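You operate a simulated robot arm through the tools that you are given. There is no shell and no other tool.

You are at the controls of a simulated robot arm. One attempt, no reset.

TASK
Rub the scuff off the brown loafer with shoe cream.
Fine: use the round brush; stand it back in its hole and put the jar's lid back on. What is to be rubbed or washed off counts as gone when no trace of it is left.
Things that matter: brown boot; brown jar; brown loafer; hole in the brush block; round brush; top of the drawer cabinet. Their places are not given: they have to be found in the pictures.

The check looks at the end state, three seconds after you hand in, the way a careful person would. Anything else that was tipped, shoved, dropped, spilled or broken makes it a failure. Lids that push on must go on centred and level and be pressed home; caps that screw on are set level and turned clockwise until they are tight.

THE ROBOT
A 7-joint arm with a two-finger parallel gripper, fixed in place. Base frame: the origin is at the foot of the arm, x ahead of it, y to its left, z up. Units: cm, degrees, N and s.
Its first joint turns from -166.0 to 166.0 degrees. Payload 4.4 kg.
The TCP is the grasp point between the finger pads, 2.3 cm short of the fingertips. In the tool frame z runs along the fingers and y along their closing line. The gripper opens to 9.4 cm. The fingers are 3.8 cm wide and 1 cm thick; the gripper's body (5.4 by 9.6 cm) begins 3.9 cm behind the TCP.
Orientation is that of the tool frame in the base frame, as a unit quaternion [x, y, z, w]. With the fingers straight down and closing along the base's y, the tool's x points along the base's -x, its y along +y and its z along -z.

THE INTERFACE
- The arm moves only by the tool servo_tool. Its argument "commands" is a list of rows, each a list of 7 numbers: the closure, from 0 (fully open) to 1 (shut), then the shift along the tool's x, y, z in mm, then the turn, a rotation vector about the tool's x, y, z in degrees. In form: [[grip, x, y, z, rx, ry, rz], ...]. A call has 1 to 20 rows; each row is the pose to reach, as a shift and turn from the pose commanded when the call began, along the tool's axes at that moment. Each row takes 0.2 s and may step no farther than 5 cm and 8.6 degrees from the row before; otherwise, or with a gripper value out of range, the whole call is refused. Where a pose cannot be reached the arm comes as near as it can. A force on the tool above 40 N (or 10 N above the force at the start of the call, whichever is more), or a blocked arm, ends the call early, and 0.2 s more pass. The fingers move at their own pace (about 7.2 cm/s each) and stop on an object; they squeeze with about 22 N. The grip force told is the motor's: it shows also when the fingers shut on nothing. Time passes only in rows, and 0.2 s behind the last, so rows that repeat a pose let the fingers close. It gives the time, the measured TCP pose, the force on the tool (base axes), the opening and the grip force at its end, in the units of the frame above (readings bear some noise), with the torque about the TCP (base axes, N m) and any sound that the robot's microphone picked up, and new pictures: "views" is both (left out), scene, wrist or none.
- Cameras (640 x 400 px; columns grow to the right, rows downward): "scene" is fixed at [4.92, -64.99, 169.43]; the picture's right is [0.76, -0.65, 0.00], its down [-0.33, -0.39, -0.86] and it looks along [0.56, 0.65, -0.51] (base axes); focal length 323 px, centre (320, 200). "wrist" rides on the gripper at [8.6, 1.6, -7.5] in the tool frame; the picture's right is [-0.18, 0.98, 0.00], its down [-0.58, -0.11, -0.81] and it looks along [-0.79, -0.15, 0.59] (tool axes); focal length 243 px, centre (320, 200).
- measure_at(camera, pixels): for up to 12 pixels [column, row] of the newest picture of that camera ("zoom" is the newest enlarged one), the place [x, y, z] in the base frame of the surface seen there, good to about 0.2 cm. It takes no simulated time.
- inspect(camera, box): a new picture of the part [left, top, right, bottom] of that camera's present view, enlarged. It takes no simulated time.
- sign_off(): hands the job in; it is judged then, once.

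Unless the task says otherwise, let go and move clear before handing in.

The tools are called after "Call:" by a JSON object that holds its "name" and its "arguments". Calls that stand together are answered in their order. servo_tool: Moves the arm, as the interface text tells. Its arguments: {"type":"object","properties":{"commands":{"type":"array","items":{"type":"array","items":{"type":"number"}}},"views":{"type":"string","enum":["both","scene","wrist","none"]}},"required":["commands"]} The other tools are called the same way: measure_at (camera, pixels) gives the place of the surface under pixels of a picture; inspect (camera, box) takes an enlarged picture of a part of a camera's view; sign_off () hands the job in.

At the start:

```text
clock: 0.0
tcp_pos: [74.78, -2.27, 125.76]
ee_rot: [0.001, 1.0, 0.001, 0.0]
wrist_force: [0.4, 0.6, 0.4]
torque: [0.02, -0.02, 0.0]
opening: 9.38
gripper_force: 0.1
```

scene: 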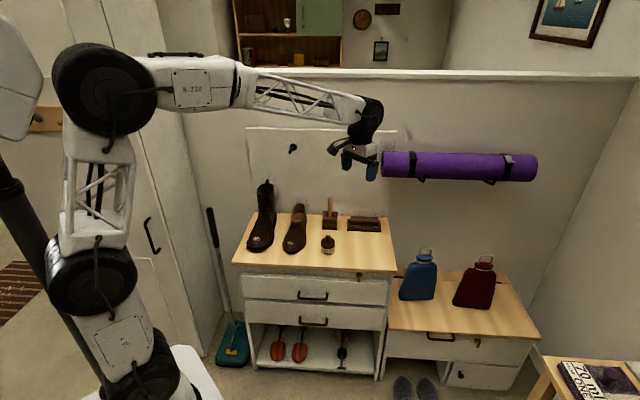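
wrist: 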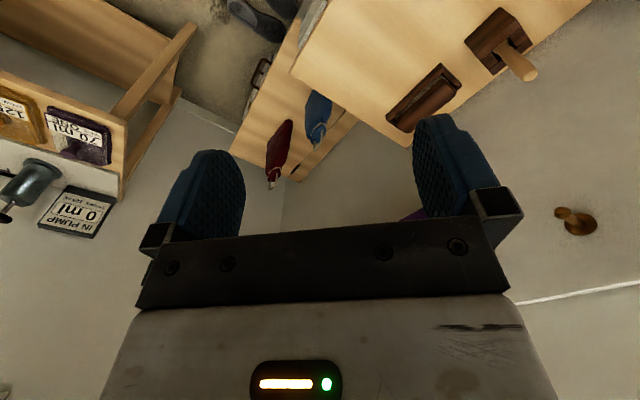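

The scene picture shows a boot (260,220), a loafer (295,230), the brush in its block (330,213) and a small jar (328,244) on the cabinet. I'll enlarge that area to see details.

Call:
{"name": "inspect", "arguments": {"camera": "scene", "box": [230, 170, 400, 276]}}

Call:
{"name": "measure_at", "arguments": {"camera": "scene", "pixels": [[260, 245], [265, 187], [293, 245], [299, 207], [330, 200], [330, 215], [330, 227], [328, 240], [328, 252], [365, 225], [280, 260], [385, 260]]}}

```text
3.76 times, centred on (315, 223) of scene
```

zoom: 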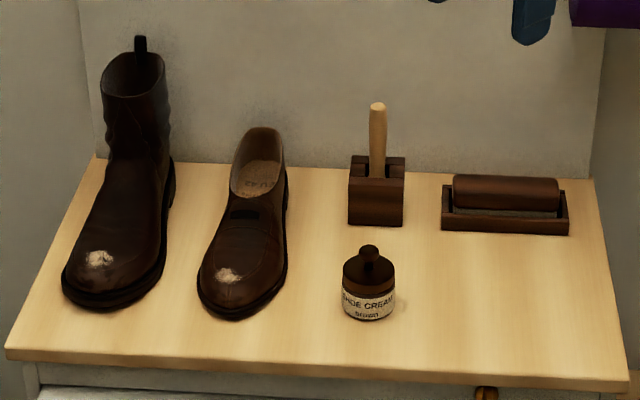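

```text
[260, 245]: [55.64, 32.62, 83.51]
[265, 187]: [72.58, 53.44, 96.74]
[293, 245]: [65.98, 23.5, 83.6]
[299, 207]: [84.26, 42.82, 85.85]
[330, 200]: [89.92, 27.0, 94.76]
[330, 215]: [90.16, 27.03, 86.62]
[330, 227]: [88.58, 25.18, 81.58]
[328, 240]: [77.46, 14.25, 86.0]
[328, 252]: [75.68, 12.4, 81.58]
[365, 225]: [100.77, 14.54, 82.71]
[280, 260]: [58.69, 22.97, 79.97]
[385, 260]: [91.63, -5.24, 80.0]
```

The zoom shows the scuff on the loafer's toe (228,275), another on the boot (100,260, leave alone), the jar with knobbed lid (369,265), and the brush handle (377,135) in its block. I'll measure the details in the zoom.

Call:
{"name": "measure_at", "arguments": {"camera": "zoom", "pixels": [[369, 248], [369, 258], [352, 268], [386, 268], [369, 275], [369, 290], [369, 318], [343, 300], [395, 300], [228, 275], [216, 272], [240, 279]]}}

Call:
{"name": "measure_at", "arguments": {"camera": "zoom", "pixels": [[377, 106], [377, 140], [377, 170], [352, 160], [402, 160], [350, 180], [403, 180], [377, 183], [377, 222], [352, 222], [402, 222], [390, 168]]}}

Call:
{"name": "inspect", "arguments": {"camera": "scene", "box": [300, 190, 360, 260]}}

```text
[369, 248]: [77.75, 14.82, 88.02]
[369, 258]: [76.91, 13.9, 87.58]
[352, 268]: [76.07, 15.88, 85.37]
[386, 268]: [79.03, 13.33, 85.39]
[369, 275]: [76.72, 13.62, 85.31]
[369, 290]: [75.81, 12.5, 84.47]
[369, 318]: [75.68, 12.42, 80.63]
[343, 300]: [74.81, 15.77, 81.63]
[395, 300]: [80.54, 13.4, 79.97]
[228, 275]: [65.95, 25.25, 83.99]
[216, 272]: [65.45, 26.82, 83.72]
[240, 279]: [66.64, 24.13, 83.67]
```

```text
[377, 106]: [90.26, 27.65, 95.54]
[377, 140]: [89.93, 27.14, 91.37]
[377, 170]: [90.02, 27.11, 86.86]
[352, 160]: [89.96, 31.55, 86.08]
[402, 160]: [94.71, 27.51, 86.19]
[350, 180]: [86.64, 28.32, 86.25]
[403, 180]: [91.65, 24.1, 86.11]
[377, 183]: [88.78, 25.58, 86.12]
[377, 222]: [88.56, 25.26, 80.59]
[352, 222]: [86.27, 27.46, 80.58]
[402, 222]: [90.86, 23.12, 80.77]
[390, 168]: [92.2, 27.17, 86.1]
```

```text
5.71 times, centred on (330, 225) of scene
```

zoom: 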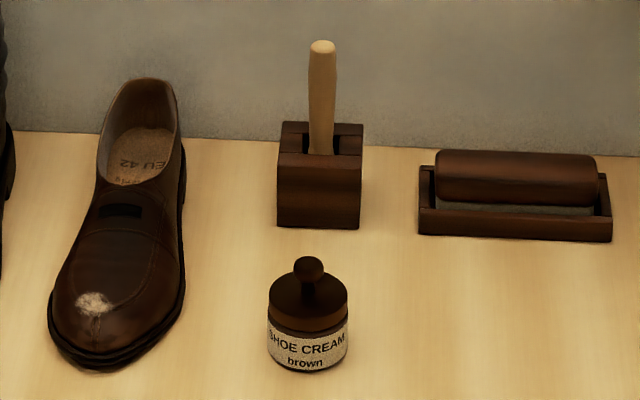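

Handle axis is about (90.6, 27.9), top z 95.5; jar axis about (77.7, 14.8), knob top z 88; scuff at about (66, 25.3, 84). Before moving, I'll measure the wall behind and other obstacles such as the peg and mat.

Call:
{"name": "measure_at", "arguments": {"camera": "scene", "pixels": [[330, 190], [330, 160], [300, 180], [370, 205], [293, 149], [400, 165], [250, 215], [395, 222], [395, 135], [260, 135], [330, 100], [470, 165]]}}

Call:
{"name": "measure_at", "arguments": {"camera": "zoom", "pixels": [[309, 259], [309, 268], [309, 275], [300, 285], [272, 300], [346, 300], [309, 312], [309, 330], [309, 322], [322, 45], [322, 150], [335, 155]]}}

Call:
{"name": "inspect", "arguments": {"camera": "wrist", "box": [360, 0, 640, 175]}}

```text
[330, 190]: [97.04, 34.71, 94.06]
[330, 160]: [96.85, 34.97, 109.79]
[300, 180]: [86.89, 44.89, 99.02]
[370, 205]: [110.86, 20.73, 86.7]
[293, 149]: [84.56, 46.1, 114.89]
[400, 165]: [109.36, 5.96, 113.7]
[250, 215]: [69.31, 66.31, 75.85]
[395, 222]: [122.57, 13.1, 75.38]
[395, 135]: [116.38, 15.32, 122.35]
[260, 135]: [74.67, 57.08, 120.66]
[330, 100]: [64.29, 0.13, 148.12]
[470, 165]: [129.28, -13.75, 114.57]
```

```text
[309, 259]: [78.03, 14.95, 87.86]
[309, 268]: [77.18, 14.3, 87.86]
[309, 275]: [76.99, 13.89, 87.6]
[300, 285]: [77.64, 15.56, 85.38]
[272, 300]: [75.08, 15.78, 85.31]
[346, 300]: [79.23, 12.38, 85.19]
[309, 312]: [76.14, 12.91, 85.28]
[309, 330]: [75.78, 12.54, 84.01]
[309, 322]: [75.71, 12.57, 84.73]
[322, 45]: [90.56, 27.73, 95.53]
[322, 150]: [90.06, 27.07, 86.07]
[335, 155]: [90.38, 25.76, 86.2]
```

```text
2.29 times, centred on (500, 88) of wrist
```

zoom: 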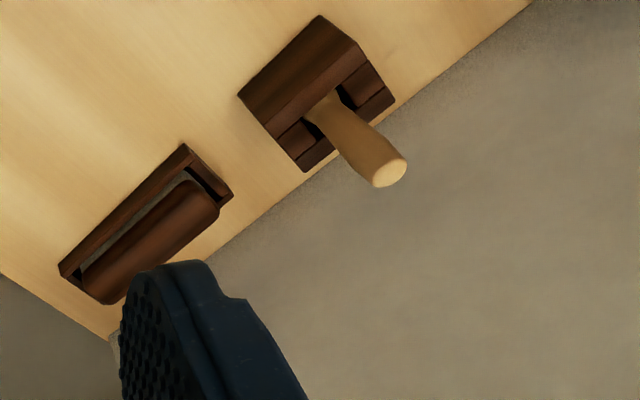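

The wall runs along x+y≈131.7, leaving 9 cm behind the brush, so I'll turn the gripper 45° to line up with the cabinet. Next I move above the jar at z≈100.

Call:
{"name": "servo_tool", "arguments": {"commands": [[0, -3, 17, 26, 0, 0, -4.5], [0, -6, 34, 52, 0, 0, -9], [0, -9, 51, 78, 0, 0, -13.5], [0, -12, 68, 104, 0, 0, -18], [0, -15, 85, 130, 0, 0, -22.5], [0, -18, 102, 156, 0, 0, -27], [0, -21, 119, 182, 0, 0, -31.5], [0, -24, 136, 208, 0, 0, -36], [0, -27, 153, 234, 0, 0, -40.5], [0, -28, 170, 258, 0, 0, -45], [0, -28, 170, 258, 0, 0, -45]]}}

```text
clock: 2.4
tcp_pos: [77.66, 14.52, 100.05]
ee_rot: [-0.382, 0.924, 0.0, 0.001]
wrist_force: [0.0, 0.3, 0.3]
torque: [-0.01, -0.01, 0.0]
opening: 9.4
gripper_force: 0.1
```

scene: 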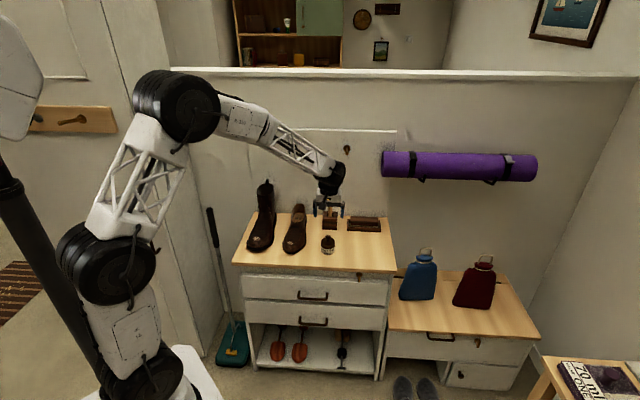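
wrist: 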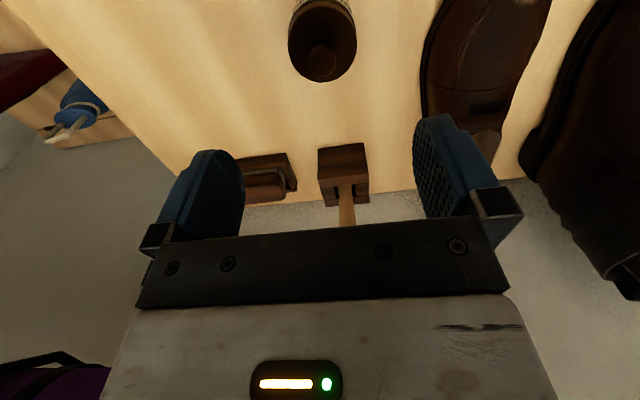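

I'm above the jar with the gripper aligned; the jar lid shows at (322,42) in the wrist view. I'll measure the lid and knob more precisely from here.

Call:
{"name": "measure_at", "arguments": {"camera": "wrist", "pixels": [[322, 58], [322, 50], [310, 60], [335, 60], [292, 45], [353, 45], [322, 28], [322, 78], [300, 65], [345, 65]]}}

Call:
{"name": "inspect", "arguments": {"camera": "wrist", "box": [260, 0, 440, 112]}}

```text
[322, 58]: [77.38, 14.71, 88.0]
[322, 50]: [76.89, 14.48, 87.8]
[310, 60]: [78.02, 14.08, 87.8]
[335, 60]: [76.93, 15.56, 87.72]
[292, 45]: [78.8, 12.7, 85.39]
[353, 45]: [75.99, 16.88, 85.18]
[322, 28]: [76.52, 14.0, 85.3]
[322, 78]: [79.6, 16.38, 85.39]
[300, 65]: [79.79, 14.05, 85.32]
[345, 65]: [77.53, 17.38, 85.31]
```

```text
3.56 times, centred on (350, 56) of wrist
```

zoom: 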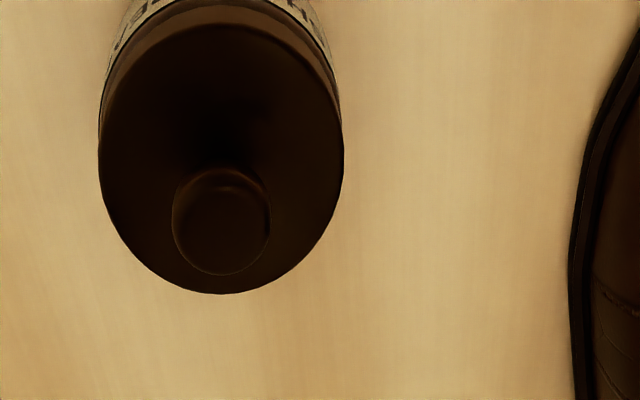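

The lid and knob are clear in the zoom (knob 222,222; lid edges 100–343). I'll measure edge points to get the centre.

Call:
{"name": "measure_at", "arguments": {"camera": "zoom", "pixels": [[103, 150], [339, 150], [222, 288], [222, 28], [222, 222], [180, 222], [264, 222], [222, 180], [222, 262], [140, 245], [300, 245]]}}

```text
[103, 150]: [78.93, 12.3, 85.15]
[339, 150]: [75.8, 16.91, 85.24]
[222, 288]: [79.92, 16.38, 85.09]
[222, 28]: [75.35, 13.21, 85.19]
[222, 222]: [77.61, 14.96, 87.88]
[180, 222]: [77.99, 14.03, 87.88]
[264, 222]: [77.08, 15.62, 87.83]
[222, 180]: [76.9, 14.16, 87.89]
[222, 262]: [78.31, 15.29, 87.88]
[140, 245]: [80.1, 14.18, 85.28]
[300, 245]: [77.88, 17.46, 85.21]
```

Lid centre is (77.6, 14.8), top z≈85.25, knob top z≈87.9. I'll go down to TCP z≈88.0 so the fingertips stay 4 mm above the lid, still open.

Call:
{"name": "servo_tool", "arguments": {"commands": [[0, -1.7, 2.3, 30, 0, 0, 0], [0, -1.7, 2.3, 60, 0, 0, 0], [0, -1.7, 2.3, 85, 0, 0, 0], [0, -1.7, 2.3, 105, 0, 0, 0], [0, -1.7, 2.3, 115, 0, 0, 0], [0, -1.7, 2.3, 120, 0, 0, 0], [0, -1.7, 2.3, 120, 0, 0, 0]]}}

```text
clock: 4.0
tcp_pos: [77.39, 14.93, 88.02]
ee_rot: [-0.382, 0.924, 0.0, -0.001]
wrist_force: [0.5, 1.2, 0.0]
torque: [-0.04, 0.0, 0.02]
opening: 9.38
gripper_force: 0.0
```

scene: 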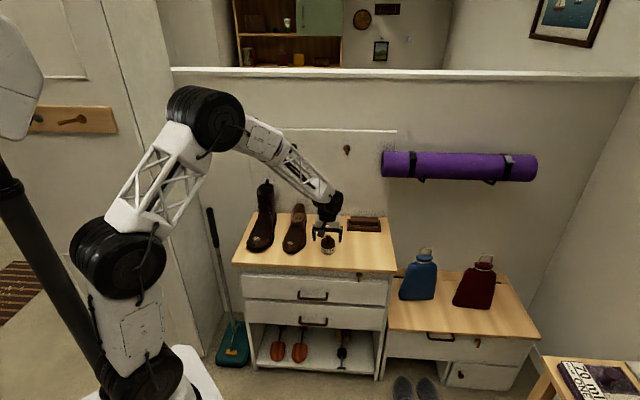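
wrist: 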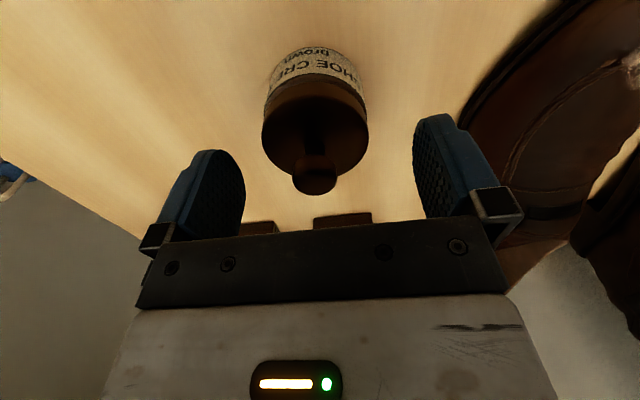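

The gripper is around the knob, which shows at (315,178) in the wrist view. I'll check centring before closing.

Call:
{"name": "inspect", "arguments": {"camera": "wrist", "box": [220, 30, 480, 230]}}

Call:
{"name": "measure_at", "arguments": {"camera": "wrist", "pixels": [[315, 165], [315, 178], [315, 186], [296, 176], [335, 176], [263, 130], [368, 130]]}}

```text
2.00 times, centred on (350, 130) of wrist
```

zoom: 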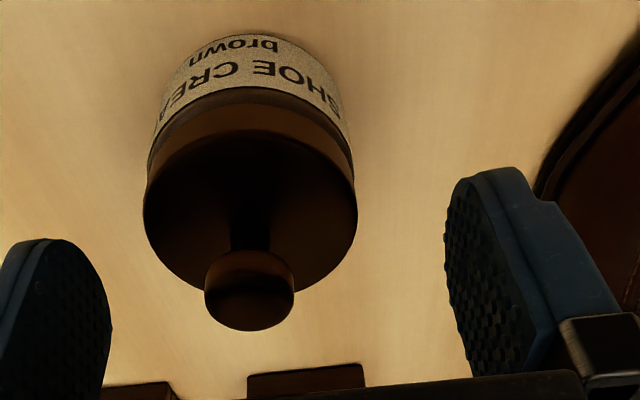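

```text
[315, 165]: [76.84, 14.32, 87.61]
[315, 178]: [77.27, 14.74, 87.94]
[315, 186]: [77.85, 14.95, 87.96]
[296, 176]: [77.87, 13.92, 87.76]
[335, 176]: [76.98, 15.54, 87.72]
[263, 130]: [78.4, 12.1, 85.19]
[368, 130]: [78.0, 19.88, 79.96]
```

The knob centre sits about 2.4 mm toward tool −y from the TCP. I'll shift by that and close on it.

Call:
{"name": "servo_tool", "arguments": {"commands": [[0, -0.5, -2.4, 0, 0, 0, 0], [0, -0.5, -2.4, 0, 0, 0, 0], [1, -0.5, -2.4, 0, 0, 0, 0], [1, -0.5, -2.4, 0, 0, 0, 0], [1, -0.5, -2.4, 0, 0, 0, 0], [1, -0.5, -2.4, 0, 0, 0, 0], [1, -0.5, -2.4, 0, 0, 0, 0]]}}

```text
clock: 5.6
tcp_pos: [77.67, 14.89, 87.89]
ee_rot: [-0.383, 0.924, 0.0, 0.001]
wrist_force: [-0.2, 1.0, -0.1]
torque: [0.0, 0.01, 0.0]
opening: 2.04
gripper_force: 22.2
heard: snap
```

scene: 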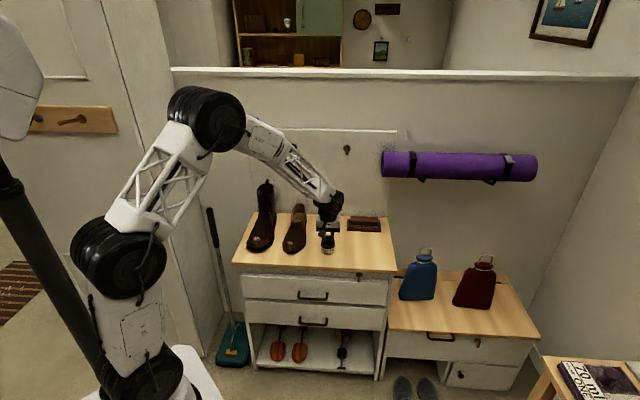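
wrist: 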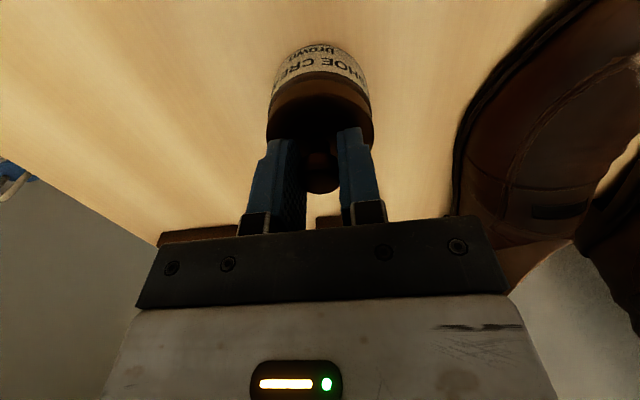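

The fingers hold the knob at 2.04 cm with 22 N and a snap was heard. I'll lift a few millimetres to feel whether the lid comes off straight (push-on) or resists.

Call:
{"name": "servo_tool", "arguments": {"commands": [[1, 0, 0, -2, 0, 0, 0], [1, 0, 0, -4, 0, 0, 0], [1, 0, 0, -6, 0, 0, 0]]}}

Call:
{"name": "inspect", "arguments": {"camera": "wrist", "box": [220, 20, 440, 220]}}

```text
clock: 6.4
tcp_pos: [77.64, 14.74, 88.54]
ee_rot: [-0.383, 0.924, 0.0, 0.0]
wrist_force: [0.2, 0.2, -0.5]
torque: [0.0, 0.0, 0.01]
opening: 2.02
gripper_force: 21.6
```

scene: 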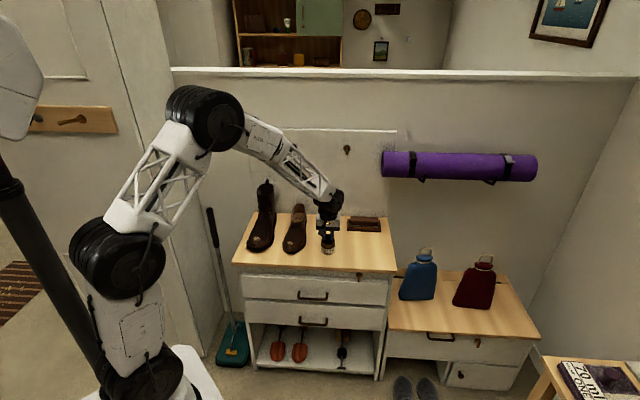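
wrist: 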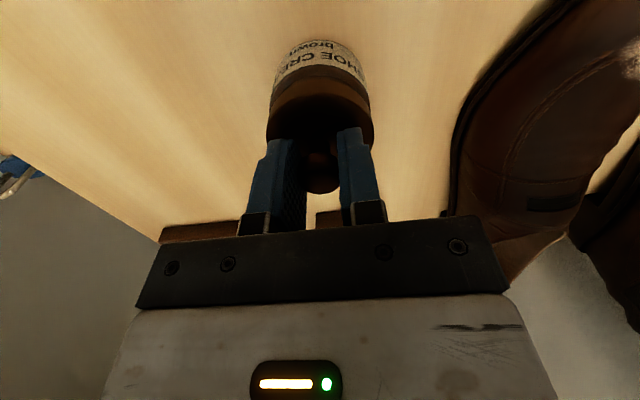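

```text
2.00 times, centred on (330, 120) of wrist
```

zoom: 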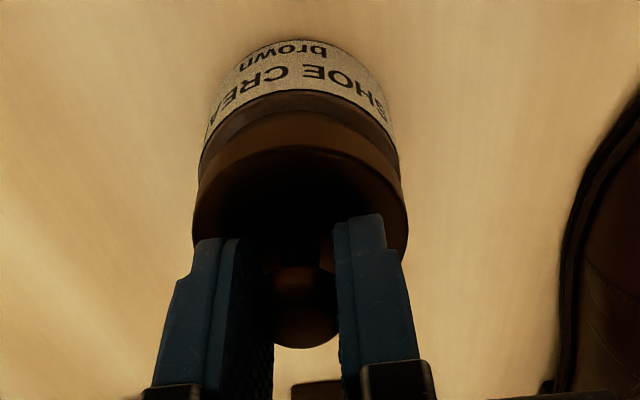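

Little force and the label has moved away from the lid, so the lid is lifting cleanly off. I'll keep raising it straight up.

Call:
{"name": "servo_tool", "arguments": {"commands": [[1, 0, 0, -4, 0, 0, 0], [1, 0, 0, -10, 0, 0, 0], [1, 0, 0, -18, 0, 0, 0], [1, 0, 0, -30, 0, 0, 0], [1, 0, 0, -45, 0, 0, 0], [1, 0, 0, -70, 0, 0, 0], [1, 0, 0, -95, 0, 0, 0], [1, 0, 0, -95, 0, 0, 0]]}}

Call:
{"name": "inspect", "arguments": {"camera": "scene", "box": [280, 180, 380, 265]}}

Call:
{"name": "inspect", "arguments": {"camera": "wrist", "box": [200, 0, 460, 200]}}

```text
clock: 8.2
tcp_pos: [77.99, 14.78, 97.97]
ee_rot: [-0.382, 0.924, 0.0, -0.001]
wrist_force: [0.1, -0.1, -0.5]
torque: [0.01, 0.01, 0.01]
opening: 2.03
gripper_force: 21.5
```

scene: 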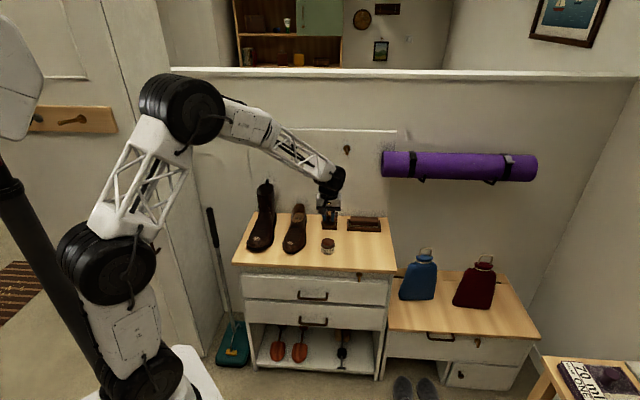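
wrist: 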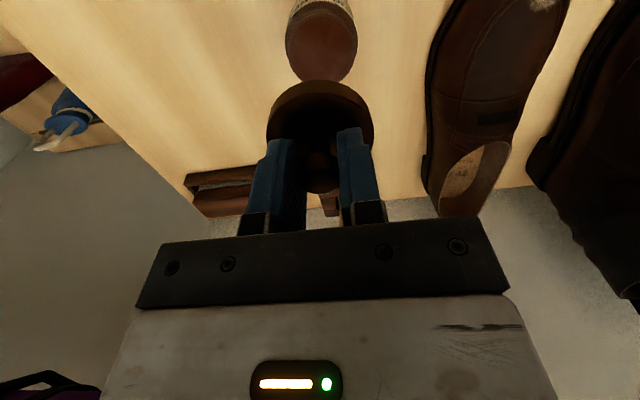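

```text
4.71 times, centred on (330, 222) of scene
```

zoom: 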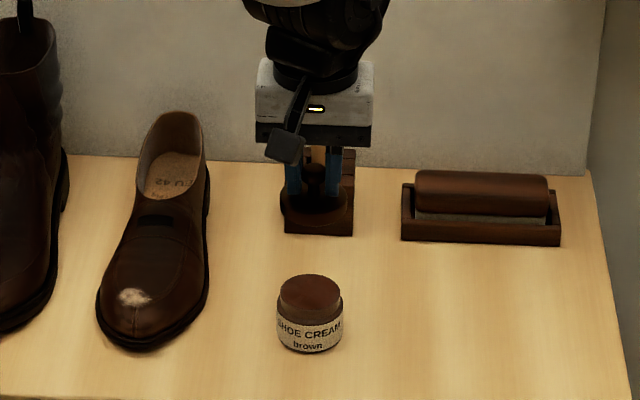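

```text
2.00 times, centred on (330, 100) of wrist
```

zoom: 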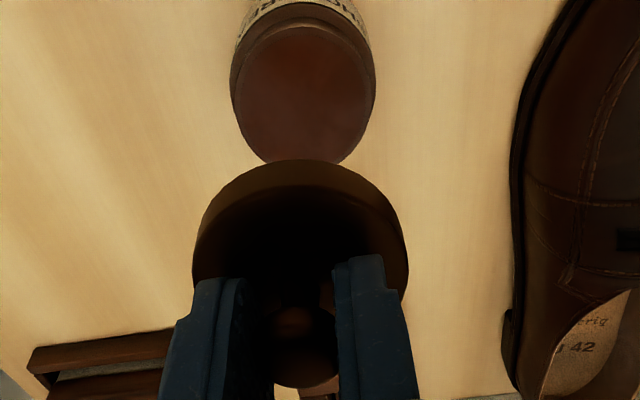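

The lid is off and the cream is visible at the jar's top (310,297 in scene zoom). I'll measure the cream surface, the jar rim and the lid's rim, plus the free space to the right for the lid.

Call:
{"name": "measure_at", "arguments": {"camera": "zoom", "pixels": [[305, 100], [305, 60], [260, 90], [350, 90], [305, 155], [240, 95], [370, 95], [300, 170], [300, 200], [230, 210], [380, 215]]}}

Call:
{"name": "measure_at", "arguments": {"camera": "scene", "pixels": [[328, 242], [328, 239], [323, 242], [333, 242], [328, 246], [350, 250], [360, 255], [370, 262], [345, 262], [280, 268], [392, 250], [350, 268]]}}

```text
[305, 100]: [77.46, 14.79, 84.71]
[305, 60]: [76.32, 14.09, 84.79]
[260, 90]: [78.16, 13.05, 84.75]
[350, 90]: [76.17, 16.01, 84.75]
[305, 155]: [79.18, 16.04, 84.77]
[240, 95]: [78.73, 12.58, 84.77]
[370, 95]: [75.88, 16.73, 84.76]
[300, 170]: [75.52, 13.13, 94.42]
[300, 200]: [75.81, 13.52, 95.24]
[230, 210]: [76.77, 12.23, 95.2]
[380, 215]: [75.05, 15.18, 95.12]
```

```text
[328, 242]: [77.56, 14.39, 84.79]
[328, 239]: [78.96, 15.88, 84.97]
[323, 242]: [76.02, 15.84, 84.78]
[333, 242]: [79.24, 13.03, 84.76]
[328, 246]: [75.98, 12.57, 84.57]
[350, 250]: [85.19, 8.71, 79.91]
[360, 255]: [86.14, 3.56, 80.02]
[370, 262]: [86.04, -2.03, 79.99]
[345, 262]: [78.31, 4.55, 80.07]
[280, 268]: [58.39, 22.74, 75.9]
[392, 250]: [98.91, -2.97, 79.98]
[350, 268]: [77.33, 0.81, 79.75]
```

The cream surface is at z≈84.75, flush with the jar rim. I'll carry the lid 12.6 cm to the right to open cabinet top near (86.5, 6) and lower it to about 3 cm above the surface.

Call:
{"name": "servo_tool", "arguments": {"commands": [[1, 0, -20, 0, 0, 0, 0], [1, 0, -55, 0, 0, 0, 0], [1, 0, -95, 0, 0, 0, 0], [1, 0, -120, 10, 0, 0, 0], [1, 0, -126, 40, 0, 0, 0], [1, 0, -126, 75, 0, 0, 0], [1, 0, -126, 100, 0, 0, 0], [1, 0, -126, 110, 0, 0, 0], [1, 0, -126, 110, 0, 0, 0]]}}

Call:
{"name": "inspect", "arguments": {"camera": "wrist", "box": [200, 20, 460, 220]}}

Call:
{"name": "inspect", "arguments": {"camera": "scene", "box": [300, 200, 400, 276]}}

```text
clock: 10.2
tcp_pos: [86.6, 5.82, 87.02]
ee_rot: [-0.382, 0.924, 0.001, 0.0]
wrist_force: [-0.1, -0.4, -0.4]
torque: [0.03, 0.0, 0.0]
opening: 2.02
gripper_force: 22.4
```

scene: 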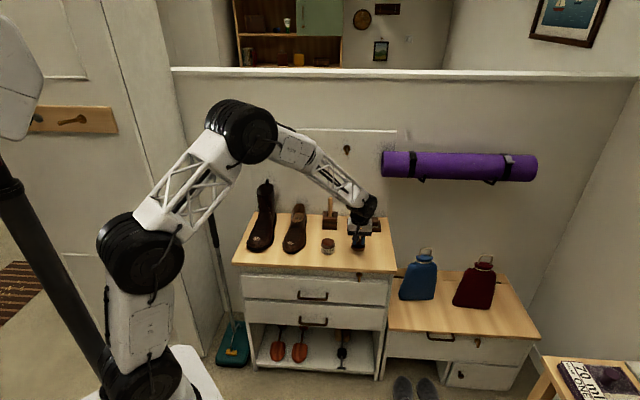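
wrist: 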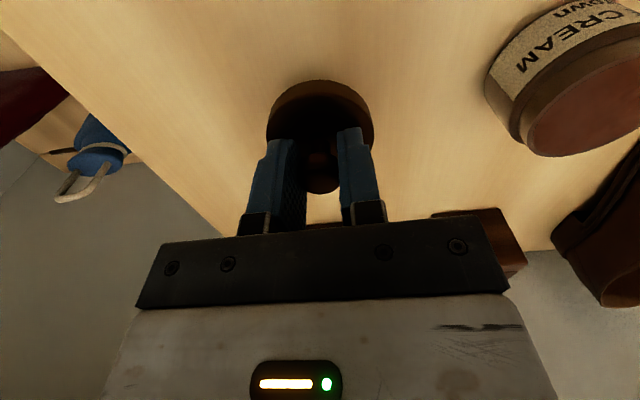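

```text
2.00 times, centred on (330, 120) of wrist
```

zoom: 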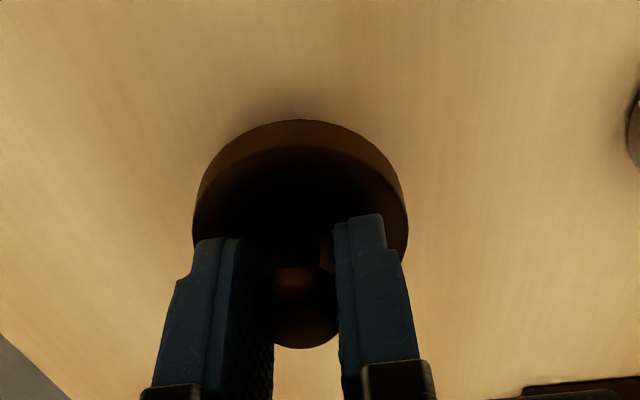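

```text
5.26 times, centred on (350, 238) of scene
```

zoom: 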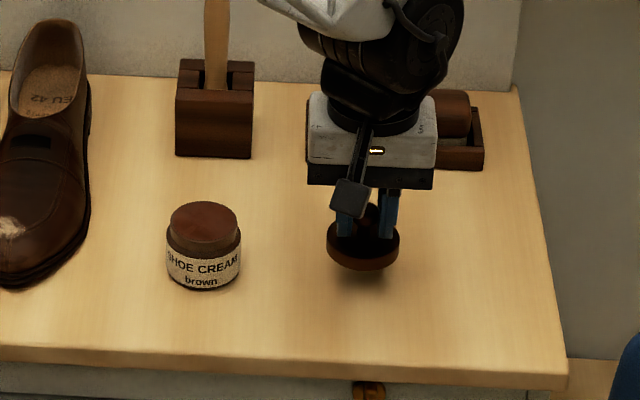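

The lid hangs about 3 cm over clear cabinet top at (364,247 in the zoom). I'll measure the skirt's lower edge to know how far to lower.

Call:
{"name": "measure_at", "arguments": {"camera": "wrist", "pixels": [[320, 81], [320, 82], [320, 84], [320, 86], [320, 90], [280, 95], [360, 95], [320, 70]]}}

Call:
{"name": "measure_at", "arguments": {"camera": "zoom", "pixels": [[360, 268], [360, 262], [360, 255], [350, 269], [335, 250], [395, 250]]}}

```text
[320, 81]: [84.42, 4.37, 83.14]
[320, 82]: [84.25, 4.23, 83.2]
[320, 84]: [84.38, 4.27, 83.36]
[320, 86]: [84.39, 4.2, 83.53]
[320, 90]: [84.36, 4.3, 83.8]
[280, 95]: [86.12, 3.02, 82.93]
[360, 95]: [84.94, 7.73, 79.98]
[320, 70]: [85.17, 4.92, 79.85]
```

```text
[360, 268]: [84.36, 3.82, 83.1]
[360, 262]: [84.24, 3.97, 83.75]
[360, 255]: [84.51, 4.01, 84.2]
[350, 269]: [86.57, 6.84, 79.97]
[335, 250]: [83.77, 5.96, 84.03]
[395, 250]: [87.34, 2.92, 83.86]
```

The skirt's lower edge is at z≈83.0 with TCP 87.0, so it needs about 3.0 cm more. I'll lower 28 mm, then in 1 mm steps to contact.

Call:
{"name": "servo_tool", "arguments": {"commands": [[1, 0, 0, 12, 0, 0, 0], [1, 0, 0, 22, 0, 0, 0], [1, 0, 0, 27, 0, 0, 0], [1, 0, 0, 29, 0, 0, 0], [1, 0, 0, 30, 0, 0, 0], [1, 0, 0, 30.5, 0, 0, 0]]}}

Call:
{"name": "inspect", "arguments": {"camera": "scene", "box": [300, 200, 400, 276]}}

```text
clock: 11.6
tcp_pos: [86.68, 5.93, 84.02]
ee_rot: [-0.383, 0.924, 0.0, 0.0]
wrist_force: [-0.5, 0.0, -0.7]
torque: [-0.03, 0.04, -0.01]
opening: 2.02
gripper_force: 22.1
```

scene: 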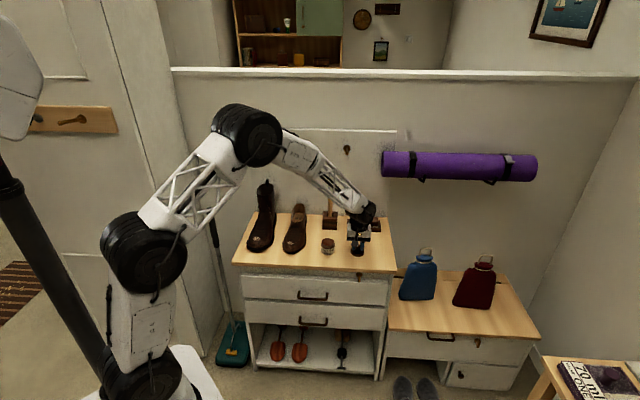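
wrist: 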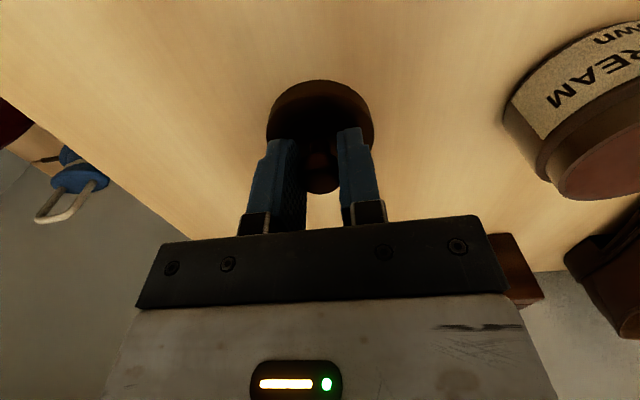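

```text
5.26 times, centred on (350, 238) of scene
```

zoom: 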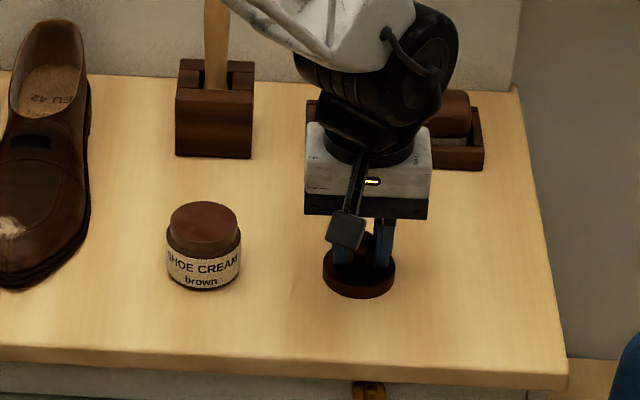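

The lid is nearly on the surface and there's no contact force yet. I'll lower in half-millimetre steps.

Call:
{"name": "servo_tool", "arguments": {"commands": [[1, 0, 0, 0.5, 0, 0, 0], [1, 0, 0, 1, 0, 0, 0], [1, 0, 0, 1, 0, 0, 0]], "views": "none"}}

```text
clock: 12.4
tcp_pos: [86.58, 5.95, 83.75]
ee_rot: [-0.383, 0.924, 0.0, 0.0]
wrist_force: [0.0, 0.0, -0.2]
torque: [-0.02, 0.0, -0.01]
opening: 2.04
gripper_force: 22.2
```

Call:
{"name": "inspect", "arguments": {"camera": "scene", "box": [330, 220, 380, 260]}}

Call:
{"name": "measure_at", "arguments": {"camera": "wrist", "pixels": [[320, 80], [320, 81], [320, 82], [320, 84], [320, 90], [320, 78]]}}

```text
10.00 times, centred on (355, 240) of scene
```

zoom: 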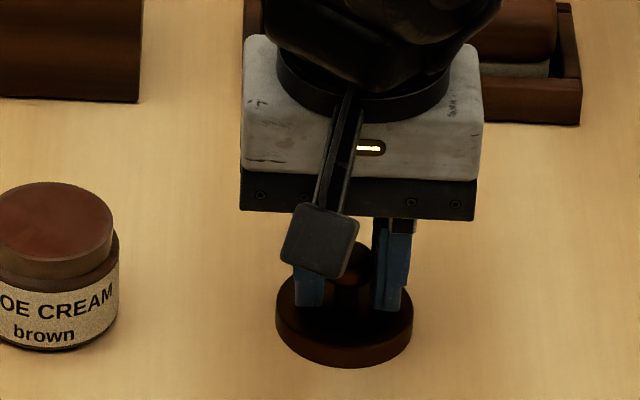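

```text
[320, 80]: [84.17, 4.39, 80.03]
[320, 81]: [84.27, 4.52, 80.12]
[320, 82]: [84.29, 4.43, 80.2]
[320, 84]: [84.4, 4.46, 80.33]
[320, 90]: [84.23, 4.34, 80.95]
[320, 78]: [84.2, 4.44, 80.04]
```

The lid's lower edge reads about z 80.0–80.1, nearly touching. I'll step down another 2 mm watching the force.

Call:
{"name": "servo_tool", "arguments": {"commands": [[1, 0, 0, 0.7, 0, 0, 0], [1, 0, 0, 1.4, 0, 0, 0], [1, 0, 0, 1.4, 0, 0, 0]], "views": "none"}}

```text
clock: 13.2
tcp_pos: [86.57, 5.96, 83.63]
ee_rot: [-0.383, 0.924, 0.0, 0.0]
wrist_force: [-0.6, -0.6, 0.3]
torque: [0.01, 0.0, 0.02]
opening: 2.02
gripper_force: 21.9
```

Still almost no upward force (0.3 N). Another 1.5 mm in small steps.

Call:
{"name": "servo_tool", "arguments": {"commands": [[1, 0, 0, 0.7, 0, 0, 0], [1, 0, 0, 1.4, 0, 0, 0], [1, 0, 0, 1.4, 0, 0, 0]], "views": "wrist"}}

Call:
{"name": "inspect", "arguments": {"camera": "wrist", "box": [240, 60, 400, 220]}}

```text
clock: 14.0
tcp_pos: [86.68, 5.87, 83.65]
ee_rot: [-0.383, 0.924, 0.001, 0.0]
wrist_force: [-0.3, 0.4, -0.2]
torque: [-0.03, -0.04, 0.01]
opening: 2.03
gripper_force: 22.0
```

wrist: 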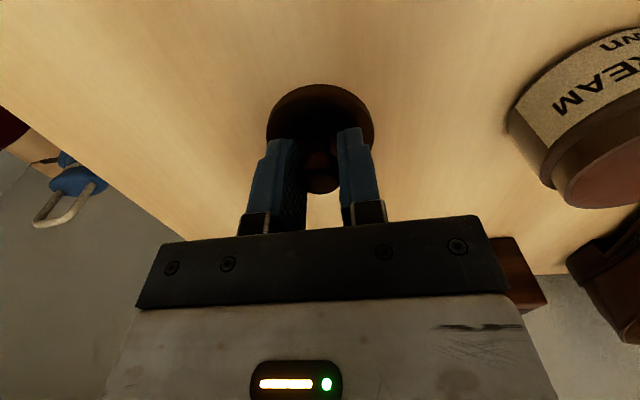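

```text
2.50 times, centred on (320, 140) of wrist
```

zoom: 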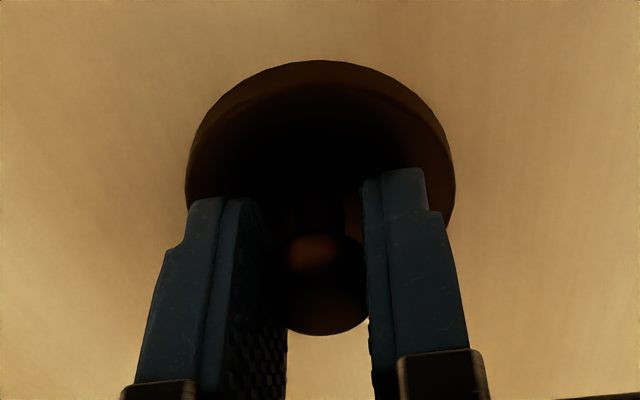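

TCP stays at 83.65 and the lid's edge in the picture moved from row 81 to 84, so the lid is likely seated. I'll measure the lid and surface to confirm.

Call:
{"name": "measure_at", "arguments": {"camera": "zoom", "pixels": [[320, 55], [320, 62], [320, 66], [320, 72], [320, 80], [320, 90], [200, 150], [440, 150], [320, 110], [320, 325], [220, 100], [420, 100]]}}

Call:
{"name": "inspect", "arguments": {"camera": "scene", "box": [330, 220, 380, 260]}}

```text
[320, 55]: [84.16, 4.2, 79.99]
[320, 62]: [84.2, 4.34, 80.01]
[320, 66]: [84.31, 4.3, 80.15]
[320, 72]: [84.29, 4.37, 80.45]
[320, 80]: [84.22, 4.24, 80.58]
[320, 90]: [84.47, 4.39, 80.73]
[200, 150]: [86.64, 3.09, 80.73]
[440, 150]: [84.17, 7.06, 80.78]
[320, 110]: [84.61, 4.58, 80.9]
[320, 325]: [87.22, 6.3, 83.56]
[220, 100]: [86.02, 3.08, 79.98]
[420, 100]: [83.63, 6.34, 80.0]
```

```text
10.00 times, centred on (355, 240) of scene
```

zoom: 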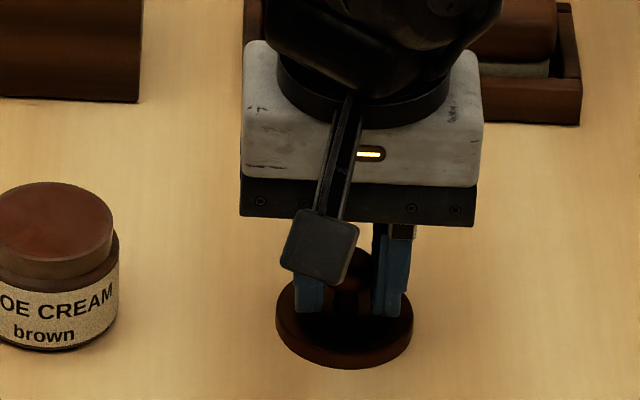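

The lid top reads z≈80.85 where 81.2 would be flush, so it seems pressed ~2.5 mm too low. I'll come up to about TCP 83.95, where the lid's edge just meets z=80, then check before releasing.

Call:
{"name": "servo_tool", "arguments": {"commands": [[1, 0, 0, -1.5, 0, 0, 0], [1, 0, 0, -3, 0, 0, 0], [1, 0, 0, -3, 0, 0, 0]], "views": "wrist"}}

Call:
{"name": "inspect", "arguments": {"camera": "wrist", "box": [240, 60, 400, 220]}}

Call:
{"name": "measure_at", "arguments": {"camera": "zoom", "pixels": [[320, 45], [320, 50], [320, 55], [320, 60], [320, 66], [320, 72], [320, 80], [320, 90], [200, 150], [440, 150], [320, 110]]}}

```text
clock: 14.8
tcp_pos: [86.55, 5.87, 83.97]
ee_rot: [-0.383, 0.924, 0.0, 0.0]
wrist_force: [0.0, 0.6, -0.3]
torque: [0.0, 0.01, -0.02]
opening: 2.02
gripper_force: 21.9
```

wrist: 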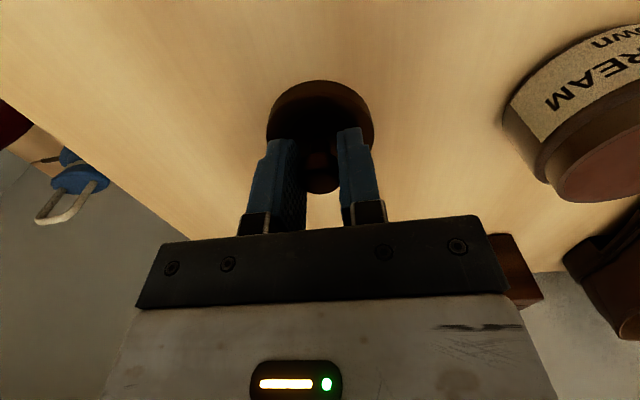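

```text
2.50 times, centred on (320, 140) of wrist
```

zoom: 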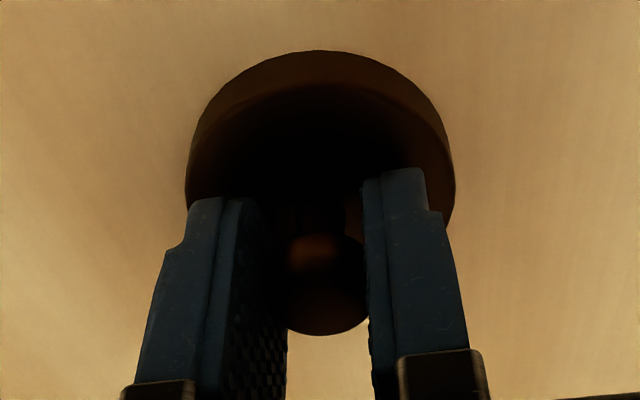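

```text
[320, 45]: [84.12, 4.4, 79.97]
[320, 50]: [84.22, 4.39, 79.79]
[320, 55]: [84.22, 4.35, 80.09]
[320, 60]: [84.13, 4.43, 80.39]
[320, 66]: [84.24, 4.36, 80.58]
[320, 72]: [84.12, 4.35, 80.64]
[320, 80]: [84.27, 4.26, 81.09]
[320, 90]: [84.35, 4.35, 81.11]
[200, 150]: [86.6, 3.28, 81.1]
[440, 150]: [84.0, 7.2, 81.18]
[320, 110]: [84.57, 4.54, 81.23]
```

Now the lid's edge sits at z≈80.0 with its top at 81.2. I'll release, then rise straight up.

Call:
{"name": "servo_tool", "arguments": {"commands": [[0.5, 0, 0, 0, 0, 0, 0], [0.5, 0, 0, 0, 0, 0, 0], [0.5, 0, 0, 0, 0, 0, 0], [0.3, 0, 0, 0, 0, 0, 0], [0.3, 0, 0, -10, 0, 0, 0], [0.3, 0, 0, -30, 0, 0, 0], [0.3, 0, 0, -70, 0, 0, 0], [0.3, 0, 0, -115, 0, 0, 0], [0.3, 0, 0, -160, 0, 0, 0]]}}

Call:
{"name": "inspect", "arguments": {"camera": "scene", "box": [300, 190, 400, 265]}}

Call:
{"name": "inspect", "arguments": {"camera": "wrist", "box": [240, 0, 400, 160]}}

```text
clock: 16.8
tcp_pos: [86.59, 5.86, 99.37]
ee_rot: [-0.383, 0.924, 0.0, -0.001]
wrist_force: [-0.6, 0.7, -1.1]
torque: [0.02, -0.02, -0.01]
opening: 6.56
gripper_force: 0.1
```

scene: 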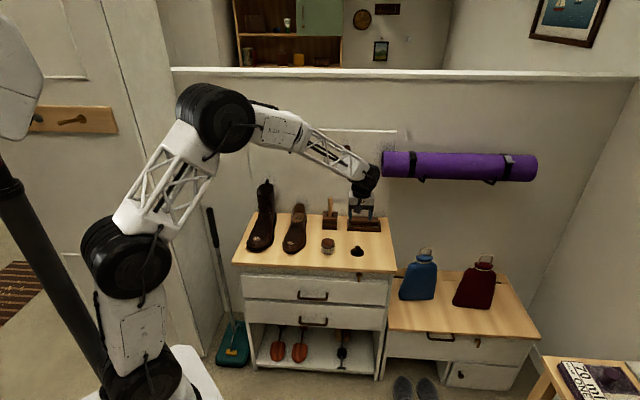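
wrist: 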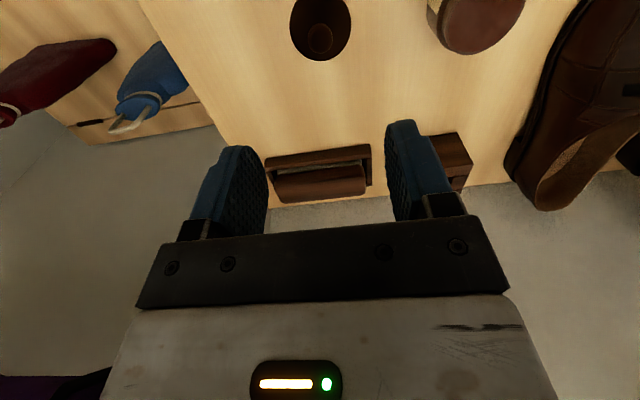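

```text
5.33 times, centred on (350, 228) of scene
```

zoom: 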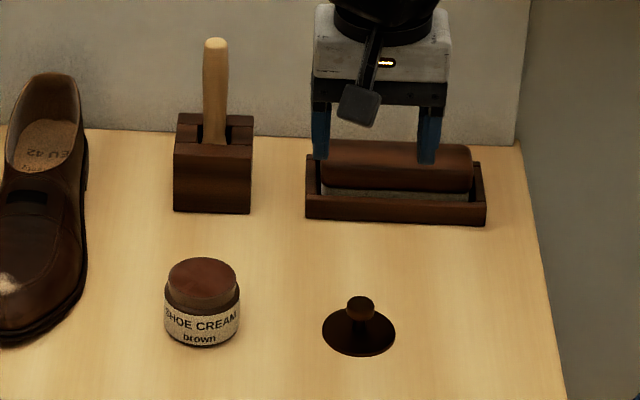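

```text
2.50 times, centred on (320, 80) of wrist
```

zoom: 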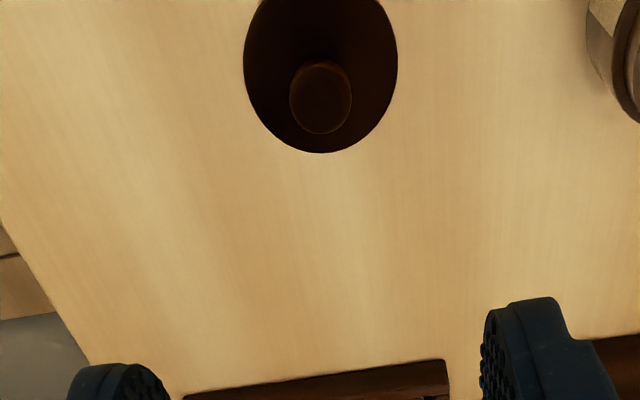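

The lid was released, but in the scene zoom (358,340) it looks unusually flat. I'll measure its top and the surroundings to see how it sits.

Call:
{"name": "measure_at", "arguments": {"camera": "zoom", "pixels": [[320, 100], [320, 75], [270, 60], [370, 60], [320, 145], [320, 20], [320, 165]]}}

Call:
{"name": "inspect", "arguments": {"camera": "scene", "box": [340, 235, 372, 260]}}

```text
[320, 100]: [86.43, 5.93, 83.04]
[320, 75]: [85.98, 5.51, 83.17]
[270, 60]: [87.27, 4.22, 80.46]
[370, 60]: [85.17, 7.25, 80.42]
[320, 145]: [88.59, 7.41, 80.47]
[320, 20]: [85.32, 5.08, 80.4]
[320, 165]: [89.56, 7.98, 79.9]
```

```text
16.00 times, centred on (356, 248) of scene
```

zoom: 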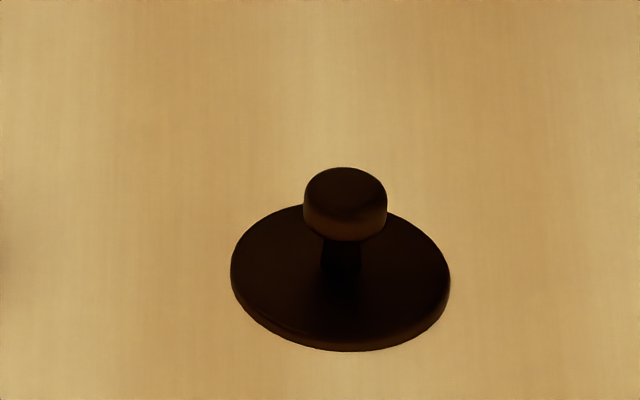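

The lid rests flat on its plate at z≈80.45 with the knob top at 83.1, which is stable. Next I'll rise and move above the brush handle at about (90.6, 27.9).

Call:
{"name": "servo_tool", "arguments": {"commands": [[0.3, 0, 0, -30, 0, 0, 0], [0.3, -15, 10, -60, 0, 0, 0], [0.3, -45, 31, -70, 0, 0, 0], [0.3, -75, 52, -75, 0, 0, 0], [0.3, -105, 73, -75, 0, 0, 0], [0.3, -135, 94, -75, 0, 0, 0], [0.3, -160, 111, -75, 0, 0, 0], [0.3, -178, 124, -75, 0, 0, 0], [0.3, -184, 128, -75, 0, 0, 0], [0.3, -184, 128, -75, 0, 0, 0]]}}

```text
clock: 18.4
tcp_pos: [90.04, 24.26, 107.38]
ee_rot: [-0.378, 0.926, 0.0, -0.003]
wrist_force: [-27.3, -22.1, 3.4]
torque: [1.99, -2.71, -1.35]
opening: 6.57
gripper_force: 0.1
stopped in row 8: the force on the tool passed its limit at 91 N (the readings are from after the stop); the commanded pose is now the measured one
```

scene: 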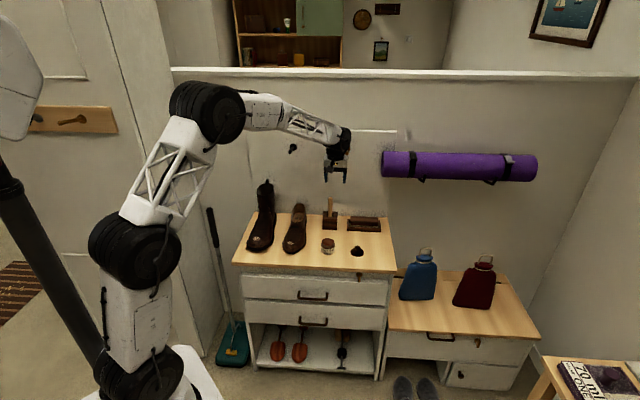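
wrist: 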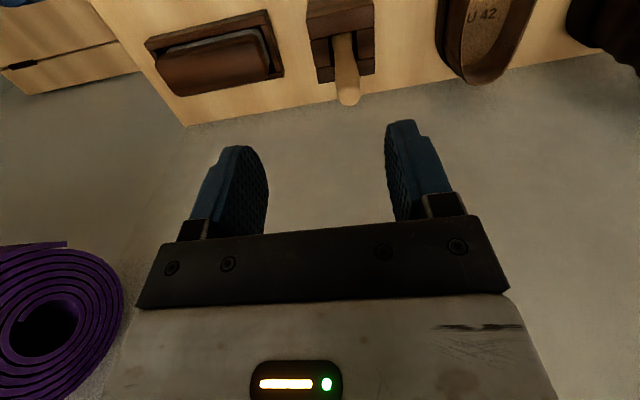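

The arm hit the wall (91 N, pushing along −x−y) at about 9 cm above the TCP, so the wrist sticks out toward the wall. I'll look closely at the wrist and check nothing on the cabinet was disturbed.

Call:
{"name": "inspect", "arguments": {"camera": "scene", "box": [260, 90, 400, 200]}}

Call:
{"name": "inspect", "arguments": {"camera": "scene", "box": [230, 170, 400, 276]}}

```text
3.64 times, centred on (330, 145) of scene
```

zoom: 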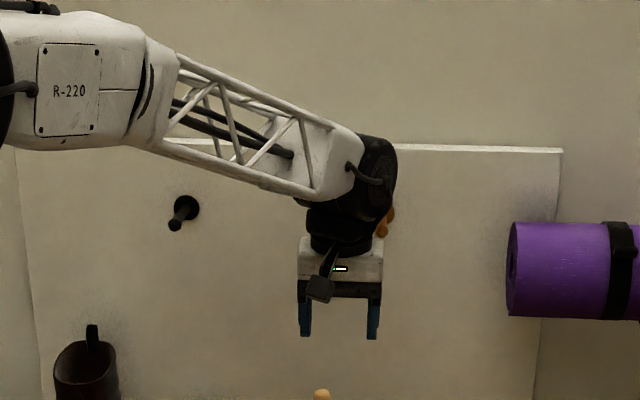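

```text
3.76 times, centred on (315, 223) of scene
```

zoom: 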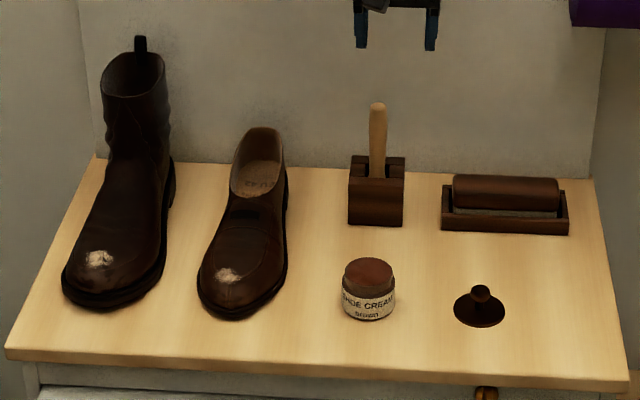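

A wooden wall peg is right behind the wrist (zoom 387,222); the wrist bumped it, and the cabinet items look undisturbed. I'll back straight off from the wall and then measure the pegs.

Call:
{"name": "servo_tool", "arguments": {"commands": [[0.3, 20, 0, 0, 0, 0, 0], [0.3, 60, 0, 0, 0, 0, 0], [0.3, 100, 0, 0, 0, 0, 0], [0.3, 100, -30, 0, 0, 0, 0], [0.3, 100, -60, 0, 0, 0, 0], [0.3, 100, -60, 0, 0, 0, 0]]}}

Call:
{"name": "inspect", "arguments": {"camera": "scene", "box": [260, 110, 400, 200]}}

```text
clock: 19.8
tcp_pos: [87.22, 13.01, 107.24]
ee_rot: [-0.38, 0.925, 0.0, -0.002]
wrist_force: [-0.9, 1.1, 0.6]
torque: [-0.02, 0.01, 0.01]
opening: 6.55
gripper_force: 0.1
```

scene: 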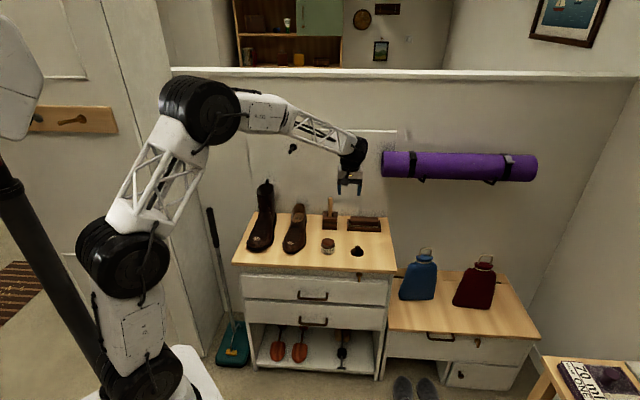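
wrist: 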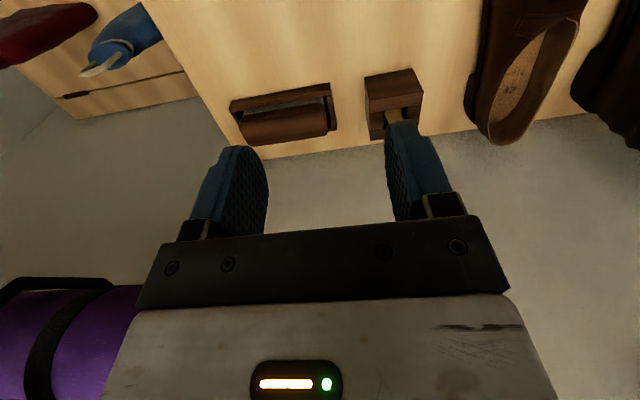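

```text
4.44 times, centred on (330, 155) of scene
```

zoom: 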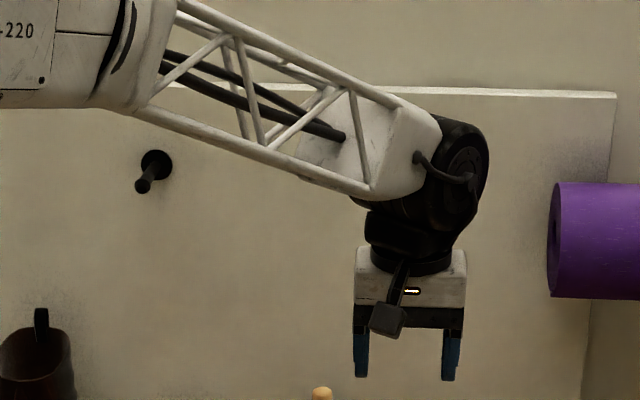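

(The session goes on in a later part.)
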